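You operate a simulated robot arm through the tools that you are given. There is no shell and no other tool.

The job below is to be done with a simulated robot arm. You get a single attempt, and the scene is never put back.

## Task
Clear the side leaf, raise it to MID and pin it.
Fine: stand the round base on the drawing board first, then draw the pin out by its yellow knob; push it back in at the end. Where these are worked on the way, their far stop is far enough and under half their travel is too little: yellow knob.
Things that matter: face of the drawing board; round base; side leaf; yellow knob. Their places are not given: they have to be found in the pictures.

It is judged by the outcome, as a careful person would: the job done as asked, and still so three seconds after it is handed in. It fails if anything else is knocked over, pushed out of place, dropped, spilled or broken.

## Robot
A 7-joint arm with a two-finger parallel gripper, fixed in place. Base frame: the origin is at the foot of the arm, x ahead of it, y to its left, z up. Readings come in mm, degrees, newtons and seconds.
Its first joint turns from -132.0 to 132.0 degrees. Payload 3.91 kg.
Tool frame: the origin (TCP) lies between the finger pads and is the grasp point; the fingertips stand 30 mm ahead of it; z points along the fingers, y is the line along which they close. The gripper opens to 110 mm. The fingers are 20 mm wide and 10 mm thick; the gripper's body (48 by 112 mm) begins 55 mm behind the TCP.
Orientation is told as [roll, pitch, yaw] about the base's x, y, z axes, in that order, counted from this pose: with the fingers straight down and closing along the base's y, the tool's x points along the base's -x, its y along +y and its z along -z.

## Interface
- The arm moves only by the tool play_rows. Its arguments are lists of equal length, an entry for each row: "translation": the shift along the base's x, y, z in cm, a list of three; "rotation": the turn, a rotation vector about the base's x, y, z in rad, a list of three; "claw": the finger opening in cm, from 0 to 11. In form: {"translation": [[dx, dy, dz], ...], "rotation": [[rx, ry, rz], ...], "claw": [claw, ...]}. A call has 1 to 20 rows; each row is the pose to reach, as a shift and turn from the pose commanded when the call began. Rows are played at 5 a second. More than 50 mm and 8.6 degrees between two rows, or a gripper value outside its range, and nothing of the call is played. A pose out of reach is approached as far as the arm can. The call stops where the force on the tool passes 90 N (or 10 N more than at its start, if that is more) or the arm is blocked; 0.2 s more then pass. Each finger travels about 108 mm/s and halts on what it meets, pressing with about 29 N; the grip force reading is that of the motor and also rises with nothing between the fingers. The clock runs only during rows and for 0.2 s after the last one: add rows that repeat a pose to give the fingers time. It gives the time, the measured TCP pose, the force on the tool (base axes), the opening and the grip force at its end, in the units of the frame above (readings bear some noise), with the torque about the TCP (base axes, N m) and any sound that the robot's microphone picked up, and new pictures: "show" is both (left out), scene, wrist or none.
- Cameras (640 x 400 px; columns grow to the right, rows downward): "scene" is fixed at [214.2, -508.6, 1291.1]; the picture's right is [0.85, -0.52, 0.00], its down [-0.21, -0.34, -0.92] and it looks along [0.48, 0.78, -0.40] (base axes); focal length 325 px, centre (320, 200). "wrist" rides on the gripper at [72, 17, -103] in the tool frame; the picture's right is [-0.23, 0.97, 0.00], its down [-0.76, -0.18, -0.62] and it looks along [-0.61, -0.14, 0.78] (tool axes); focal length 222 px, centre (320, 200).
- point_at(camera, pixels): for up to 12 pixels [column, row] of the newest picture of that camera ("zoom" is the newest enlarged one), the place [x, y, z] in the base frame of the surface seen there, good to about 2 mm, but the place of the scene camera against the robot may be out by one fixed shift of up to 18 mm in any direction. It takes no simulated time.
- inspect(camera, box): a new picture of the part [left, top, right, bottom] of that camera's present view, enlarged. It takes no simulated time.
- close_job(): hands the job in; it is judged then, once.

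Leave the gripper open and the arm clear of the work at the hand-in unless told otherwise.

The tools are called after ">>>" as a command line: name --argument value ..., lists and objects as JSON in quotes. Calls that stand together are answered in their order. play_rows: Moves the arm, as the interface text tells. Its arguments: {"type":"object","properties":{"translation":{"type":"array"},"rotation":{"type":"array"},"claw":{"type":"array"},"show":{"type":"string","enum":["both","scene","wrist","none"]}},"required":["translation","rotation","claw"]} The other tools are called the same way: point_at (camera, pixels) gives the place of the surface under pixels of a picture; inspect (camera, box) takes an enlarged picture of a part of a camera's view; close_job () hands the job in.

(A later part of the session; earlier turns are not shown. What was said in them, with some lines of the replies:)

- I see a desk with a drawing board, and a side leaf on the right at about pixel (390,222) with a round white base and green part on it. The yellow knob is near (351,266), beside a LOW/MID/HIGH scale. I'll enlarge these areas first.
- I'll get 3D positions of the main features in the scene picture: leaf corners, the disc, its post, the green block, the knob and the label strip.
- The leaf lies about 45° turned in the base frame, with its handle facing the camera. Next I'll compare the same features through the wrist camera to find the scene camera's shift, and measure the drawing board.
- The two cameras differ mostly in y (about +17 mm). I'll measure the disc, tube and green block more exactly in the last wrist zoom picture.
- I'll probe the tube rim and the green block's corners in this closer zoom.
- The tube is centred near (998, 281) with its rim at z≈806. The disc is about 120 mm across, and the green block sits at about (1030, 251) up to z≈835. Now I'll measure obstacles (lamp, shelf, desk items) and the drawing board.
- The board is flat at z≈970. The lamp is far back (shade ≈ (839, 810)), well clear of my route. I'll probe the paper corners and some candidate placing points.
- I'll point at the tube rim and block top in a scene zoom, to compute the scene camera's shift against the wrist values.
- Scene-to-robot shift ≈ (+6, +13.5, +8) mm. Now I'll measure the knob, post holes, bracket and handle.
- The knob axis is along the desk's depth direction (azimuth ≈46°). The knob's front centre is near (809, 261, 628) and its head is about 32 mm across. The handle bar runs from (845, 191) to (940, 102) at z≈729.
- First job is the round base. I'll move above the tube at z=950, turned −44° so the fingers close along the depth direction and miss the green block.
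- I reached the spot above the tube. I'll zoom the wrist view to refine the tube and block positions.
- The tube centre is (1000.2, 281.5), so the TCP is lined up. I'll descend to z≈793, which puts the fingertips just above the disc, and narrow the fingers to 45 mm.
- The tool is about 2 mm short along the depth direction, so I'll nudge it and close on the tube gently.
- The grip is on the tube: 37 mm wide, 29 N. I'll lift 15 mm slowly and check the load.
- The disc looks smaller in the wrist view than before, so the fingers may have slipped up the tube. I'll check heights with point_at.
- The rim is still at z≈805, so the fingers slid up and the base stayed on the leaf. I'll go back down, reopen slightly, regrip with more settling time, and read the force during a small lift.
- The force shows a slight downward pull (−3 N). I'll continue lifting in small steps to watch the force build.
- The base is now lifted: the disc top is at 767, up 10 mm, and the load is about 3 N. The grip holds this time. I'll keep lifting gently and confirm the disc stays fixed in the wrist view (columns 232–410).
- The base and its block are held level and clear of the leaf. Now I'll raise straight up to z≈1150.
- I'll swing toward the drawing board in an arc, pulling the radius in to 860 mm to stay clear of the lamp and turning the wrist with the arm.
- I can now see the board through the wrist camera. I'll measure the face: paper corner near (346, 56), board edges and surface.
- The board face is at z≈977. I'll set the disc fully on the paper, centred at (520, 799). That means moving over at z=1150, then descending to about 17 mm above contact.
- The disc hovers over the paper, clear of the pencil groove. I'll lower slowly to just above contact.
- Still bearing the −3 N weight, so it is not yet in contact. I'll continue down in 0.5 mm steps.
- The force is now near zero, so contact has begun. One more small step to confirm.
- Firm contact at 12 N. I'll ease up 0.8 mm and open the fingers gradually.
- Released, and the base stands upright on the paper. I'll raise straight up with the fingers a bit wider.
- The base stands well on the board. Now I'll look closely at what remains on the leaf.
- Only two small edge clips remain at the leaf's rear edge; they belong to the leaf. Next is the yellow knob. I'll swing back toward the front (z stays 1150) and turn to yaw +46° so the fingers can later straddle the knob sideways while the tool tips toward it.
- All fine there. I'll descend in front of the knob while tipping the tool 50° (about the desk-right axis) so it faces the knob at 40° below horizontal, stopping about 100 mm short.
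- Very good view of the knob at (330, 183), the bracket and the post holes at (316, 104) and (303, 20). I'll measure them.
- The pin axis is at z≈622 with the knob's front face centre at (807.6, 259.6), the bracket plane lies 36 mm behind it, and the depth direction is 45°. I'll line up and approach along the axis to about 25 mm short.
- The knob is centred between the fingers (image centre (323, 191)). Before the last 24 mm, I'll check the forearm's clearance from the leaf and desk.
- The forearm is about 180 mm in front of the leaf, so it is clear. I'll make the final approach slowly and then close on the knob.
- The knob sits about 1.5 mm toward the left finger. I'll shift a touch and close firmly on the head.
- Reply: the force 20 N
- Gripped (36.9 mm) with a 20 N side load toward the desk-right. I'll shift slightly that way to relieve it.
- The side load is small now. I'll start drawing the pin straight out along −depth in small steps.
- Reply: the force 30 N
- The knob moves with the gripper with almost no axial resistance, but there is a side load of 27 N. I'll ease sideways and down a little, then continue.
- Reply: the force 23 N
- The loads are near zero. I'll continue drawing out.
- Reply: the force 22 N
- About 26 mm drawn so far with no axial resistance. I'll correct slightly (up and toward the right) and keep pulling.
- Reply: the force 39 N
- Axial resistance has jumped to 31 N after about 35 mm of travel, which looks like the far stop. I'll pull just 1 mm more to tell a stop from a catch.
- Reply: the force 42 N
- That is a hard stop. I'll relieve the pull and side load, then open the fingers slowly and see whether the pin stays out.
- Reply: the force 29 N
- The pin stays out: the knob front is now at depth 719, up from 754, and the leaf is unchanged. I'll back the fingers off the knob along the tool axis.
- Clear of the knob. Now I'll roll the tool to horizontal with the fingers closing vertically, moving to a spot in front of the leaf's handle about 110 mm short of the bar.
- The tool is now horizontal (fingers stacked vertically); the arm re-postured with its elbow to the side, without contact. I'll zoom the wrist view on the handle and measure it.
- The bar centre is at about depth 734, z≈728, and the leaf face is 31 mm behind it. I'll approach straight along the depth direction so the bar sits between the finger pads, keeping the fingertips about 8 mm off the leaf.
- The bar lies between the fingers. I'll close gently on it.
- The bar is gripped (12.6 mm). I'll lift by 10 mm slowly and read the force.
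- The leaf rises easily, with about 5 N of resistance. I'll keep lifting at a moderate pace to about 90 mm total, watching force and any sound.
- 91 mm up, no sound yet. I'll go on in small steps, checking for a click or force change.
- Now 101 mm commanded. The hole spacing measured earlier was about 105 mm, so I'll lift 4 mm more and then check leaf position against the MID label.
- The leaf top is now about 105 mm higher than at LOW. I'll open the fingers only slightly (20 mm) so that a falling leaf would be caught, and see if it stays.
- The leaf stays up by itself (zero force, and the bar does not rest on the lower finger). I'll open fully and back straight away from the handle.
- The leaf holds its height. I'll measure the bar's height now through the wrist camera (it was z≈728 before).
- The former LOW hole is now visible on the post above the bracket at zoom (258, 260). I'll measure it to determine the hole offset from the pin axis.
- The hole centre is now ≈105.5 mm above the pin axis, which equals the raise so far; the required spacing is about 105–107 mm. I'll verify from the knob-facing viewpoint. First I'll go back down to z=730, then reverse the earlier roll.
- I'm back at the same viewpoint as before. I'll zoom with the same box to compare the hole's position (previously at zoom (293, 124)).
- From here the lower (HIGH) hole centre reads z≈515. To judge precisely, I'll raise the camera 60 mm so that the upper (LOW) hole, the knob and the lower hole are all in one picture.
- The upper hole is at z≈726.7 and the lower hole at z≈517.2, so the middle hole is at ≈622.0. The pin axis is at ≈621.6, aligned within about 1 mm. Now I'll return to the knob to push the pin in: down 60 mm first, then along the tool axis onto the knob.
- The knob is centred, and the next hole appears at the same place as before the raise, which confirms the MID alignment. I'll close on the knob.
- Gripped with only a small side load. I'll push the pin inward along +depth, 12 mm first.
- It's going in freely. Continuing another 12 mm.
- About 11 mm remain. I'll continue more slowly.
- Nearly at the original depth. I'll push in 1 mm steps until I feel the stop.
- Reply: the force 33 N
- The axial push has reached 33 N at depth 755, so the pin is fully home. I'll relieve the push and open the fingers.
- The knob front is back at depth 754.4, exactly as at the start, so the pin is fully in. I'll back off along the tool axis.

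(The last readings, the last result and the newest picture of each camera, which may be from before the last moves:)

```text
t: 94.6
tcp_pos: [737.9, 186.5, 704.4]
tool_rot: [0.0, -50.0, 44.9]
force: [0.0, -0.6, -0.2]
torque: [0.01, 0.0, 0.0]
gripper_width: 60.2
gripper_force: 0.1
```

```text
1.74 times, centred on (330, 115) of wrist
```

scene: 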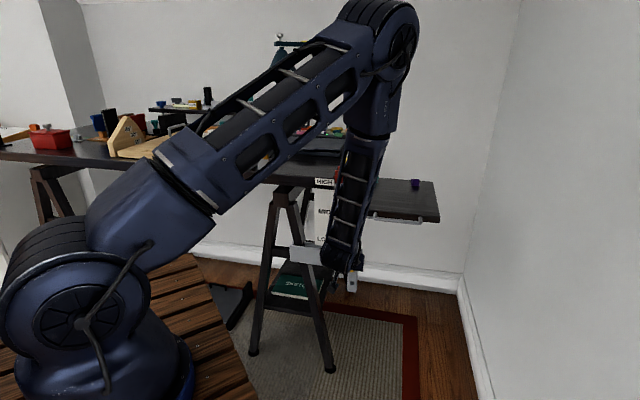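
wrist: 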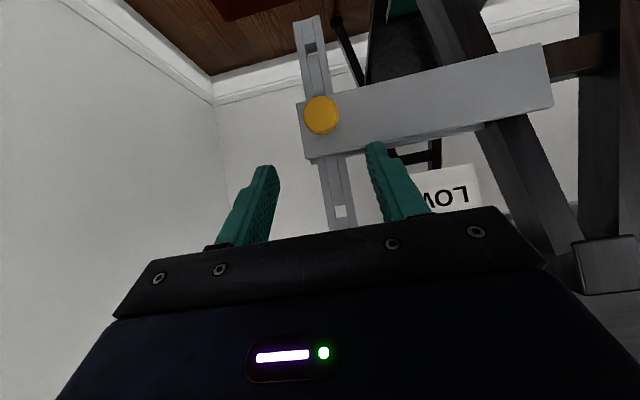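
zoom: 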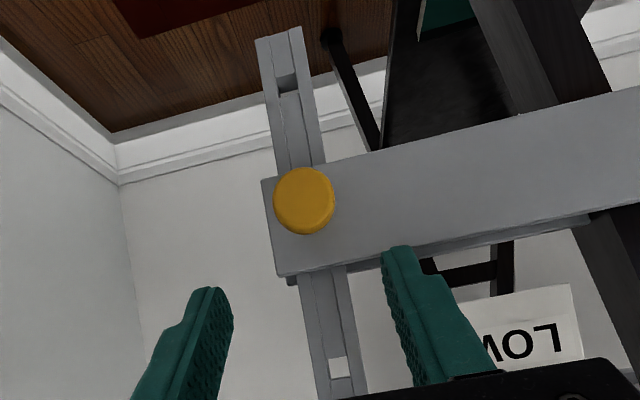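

Pin in, with holes showing above and below the bracket. I'll now lift the arm up and back to the tool-down pose to clear the view and check the results.

>>> play_rows --translation '[[-0.68, -0.12, 2.6], [-1.36, -0.24, 5.2], [-2.05, -0.35, 7.9], [-2.73, -0.47, 10.5], [-3.41, -0.59, 13.1], [-4.09, -0.71, 15.7], [-4.78, -0.82, 18.4], [-5.46, -0.94, 21.0], [-6.14, -1.06, 23.6], [-6.82, -1.18, 26.2], [-7.5, -1.29, 28.9], [-8.19, -1.41, 31.5], [-8.87, -1.53, 34.1], [-9.55, -1.65, 36.7], [-10.2, -1.76, 39.4], [-10.9, -1.88, 42.0], [-11.6, -2.0, 44.6], [-11.6, -2.0, 44.6]]' --rotation '[[-0.0363, 0.0363, 0], [-0.0726, 0.0726, 0], [-0.1089, 0.1089, 0], [-0.1452, 0.1452, 0], [-0.1815, 0.1815, 0], [-0.2178, 0.2178, 0], [-0.2541, 0.2541, 0], [-0.2904, 0.2904, 0], [-0.3267, 0.3267, 0], [-0.363, 0.363, 0], [-0.3993, 0.3993, 0], [-0.4356, 0.4356, 0], [-0.4719, 0.4719, 0], [-0.5082, 0.5082, 0], [-0.5445, 0.5445, 0], [-0.5808, 0.5808, 0], [-0.6171, 0.6171, 0], [-0.6171, 0.6171, 0]]' --claw '[6, 6, 6, 6, 6, 6, 6, 6, 6, 6, 7, 7, 7, 8, 8, 9, 10, 10]'

>>> inspect --camera "scene" --box '[270, 160, 450, 320]'

>>> inspect --camera "scene" --box '[100, 80, 370, 190]'

```text
t: 98.4
tcp_pos: [623.0, 166.2, 1152.3]
tool_rot: [0.2, -0.1, 44.9]
force: [0.2, -0.9, 0.3]
torque: [0.0, -0.01, 0.0]
gripper_width: 100.0
gripper_force: 0.1
```

scene: 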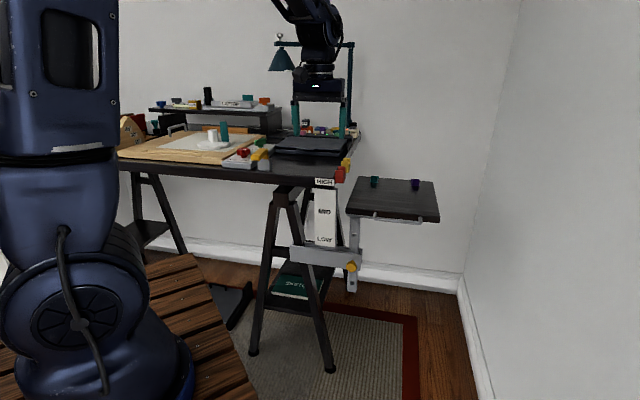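
wrist: 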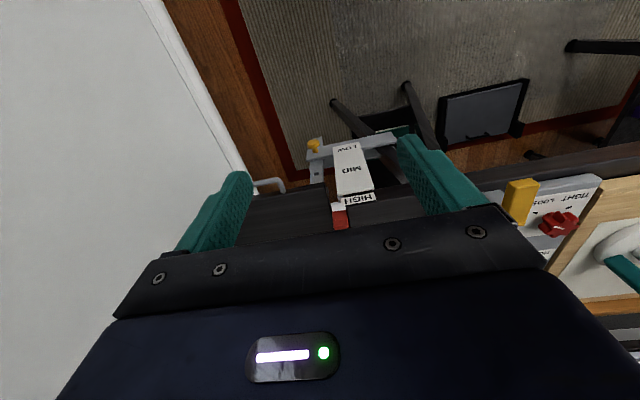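

```text
2.50 times, centred on (360, 240) of scene
```

zoom: 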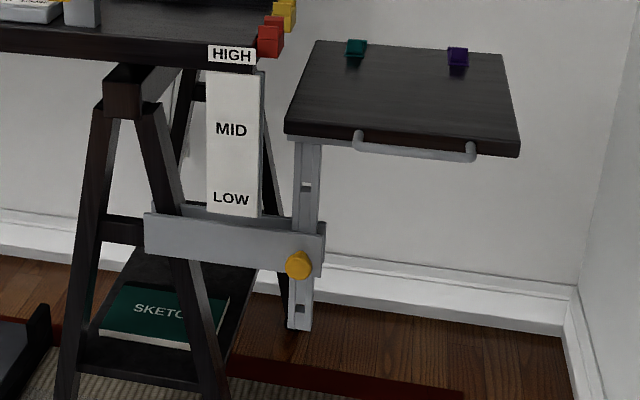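

```text
2.37 times, centred on (235, 135) of scene
```

zoom: 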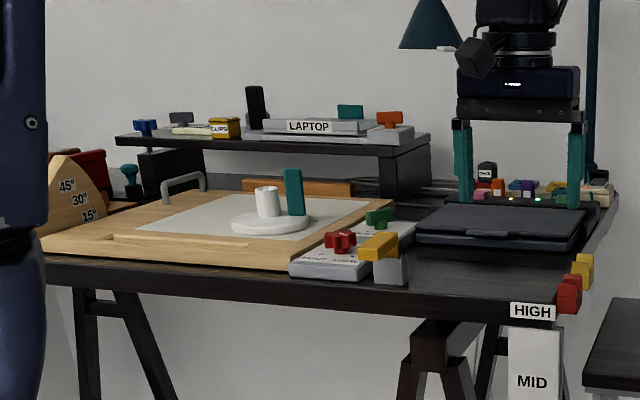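

The leaf edge now lines up with MID as it did with LOW before, and the knob looks identical to the start. I'll compare the hole position using exactly the same zoom box as at the start (the hole was then at zoom y 197–214).

>>> inspect --camera "scene" --box '[325, 245, 385, 320]'

>>> point_at --camera "scene" --pixels '[[375, 195], [425, 205], [400, 195], [365, 200], [351, 266], [391, 205]]'

```text
5.33 times, centred on (355, 282) of scene
```

zoom: 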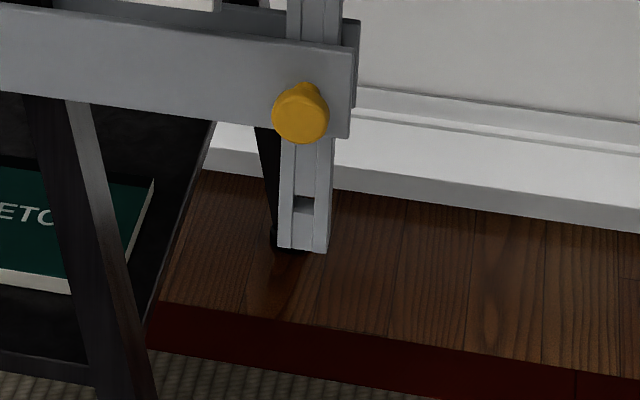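

```text
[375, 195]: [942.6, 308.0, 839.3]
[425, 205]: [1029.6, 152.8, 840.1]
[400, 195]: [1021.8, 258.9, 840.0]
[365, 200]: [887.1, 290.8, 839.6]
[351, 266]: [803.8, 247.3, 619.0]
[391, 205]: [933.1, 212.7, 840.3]
```

The hole is at zoom y 196–212, matching the original hole position, and the knob's position is unchanged from the start. I'll hold still for about 3 seconds to confirm nothing creeps.

>>> play_rows --translation '[[0, 0, 0.5], [0, 0, 1], [0, 0, 1], [0, 0, 1], [0, 0, 1], [0, 0, 1], [0, 0, 1], [0, 0, 1], [0, 0, 1], [0, 0, 1], [0, 0, 1], [0, 0, 1], [0, 0, 1], [0, 0, 1], [0, 0, 1]]' --rotation '[[0, 0, 0], [0, 0, 0], [0, 0, 0], [0, 0, 0], [0, 0, 0], [0, 0, 0], [0, 0, 0], [0, 0, 0], [0, 0, 0], [0, 0, 0], [0, 0, 0], [0, 0, 0], [0, 0, 0], [0, 0, 0], [0, 0, 0]]' --claw '[10, 10, 10, 10, 10, 10, 10, 10, 10, 10, 10, 10, 10, 10, 10]' --show "scene"

>>> inspect --camera "scene" --box '[325, 245, 385, 320]'

>>> point_at --camera "scene" --pixels '[[375, 195], [425, 205], [400, 195], [365, 200], [351, 266], [391, 205]]'

>>> inspect --camera "scene" --box '[180, 100, 260, 170]'

```text
t: 101.6
tcp_pos: [623.0, 166.3, 1161.5]
tool_rot: [0.1, -0.1, 45.1]
force: [0.2, -0.9, 0.4]
torque: [0.0, 0.01, -0.01]
gripper_width: 100.0
gripper_force: 0.0
```

scene: 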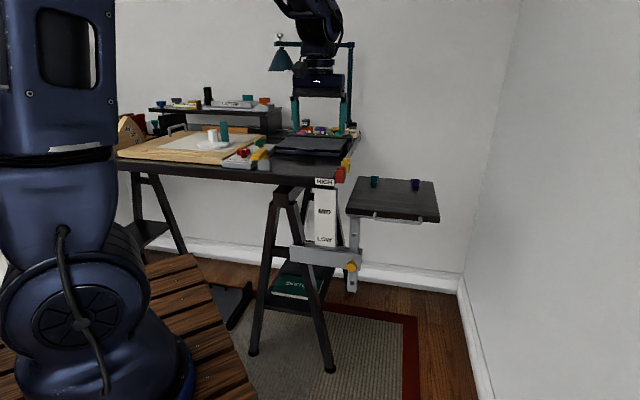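

```text
5.33 times, centred on (355, 282) of scene
```

zoom: 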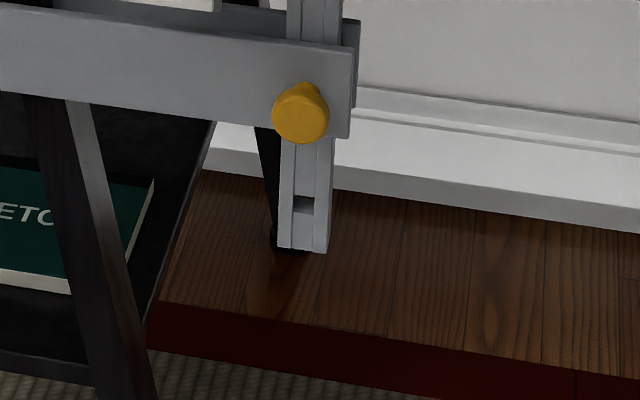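

```text
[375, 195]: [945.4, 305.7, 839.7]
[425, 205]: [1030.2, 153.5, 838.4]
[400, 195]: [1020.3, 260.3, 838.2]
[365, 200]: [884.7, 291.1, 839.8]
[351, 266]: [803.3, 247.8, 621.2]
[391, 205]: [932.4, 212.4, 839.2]
```

```text
5.71 times, centred on (220, 135) of scene
```

zoom: 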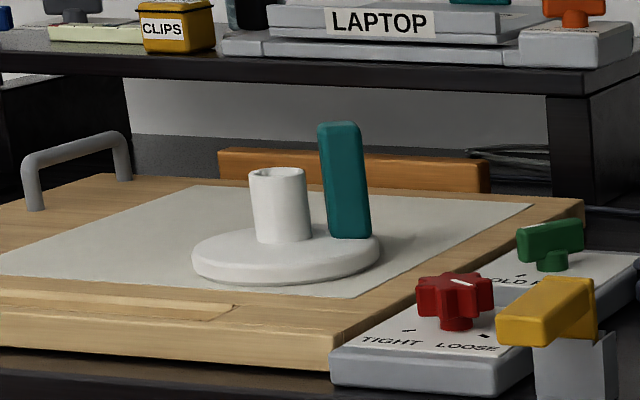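

Nothing has moved: the round base stands upright on the drawing board's face, the leaf is steady at MID (top ≈839 in the scene readings), and the pin is fully in. The gripper is open and the arm is clear, so I'm handing in the job.

>>> close_job

```text
The job is handed in.
```

The side leaf is cleared, raised to MID and pinned, and the job is handed in. The hand-in returned no verdict.

- **Round base:** it stands upright on the drawing board's face, with the green block still on it. The first grip slipped while the base was still resting on the leaf. The second grip held, and nothing was dropped.
- **Pin:** I drew it out by the yellow knob to its far stop, about 35 mm. At the end I pushed it fully back in, and the knob sits where it was at the start.
- **Leaf:** it went up about 105 mm by its handle. The MID hole lines up with the pin to within about 1 mm, going by the holes above and below it.

I did not push on the leaf to prove that the pin holds it. The leaf also stays up by friction alone, so the evidence is that the pin went in freely to its full depth with the hole lined up. A last check about three seconds before hand-in showed nothing moving.

The two small clips on the leaf's rear edge stayed where they were, because I took them to be part of the leaf. The gripper is open and the arm is clear.
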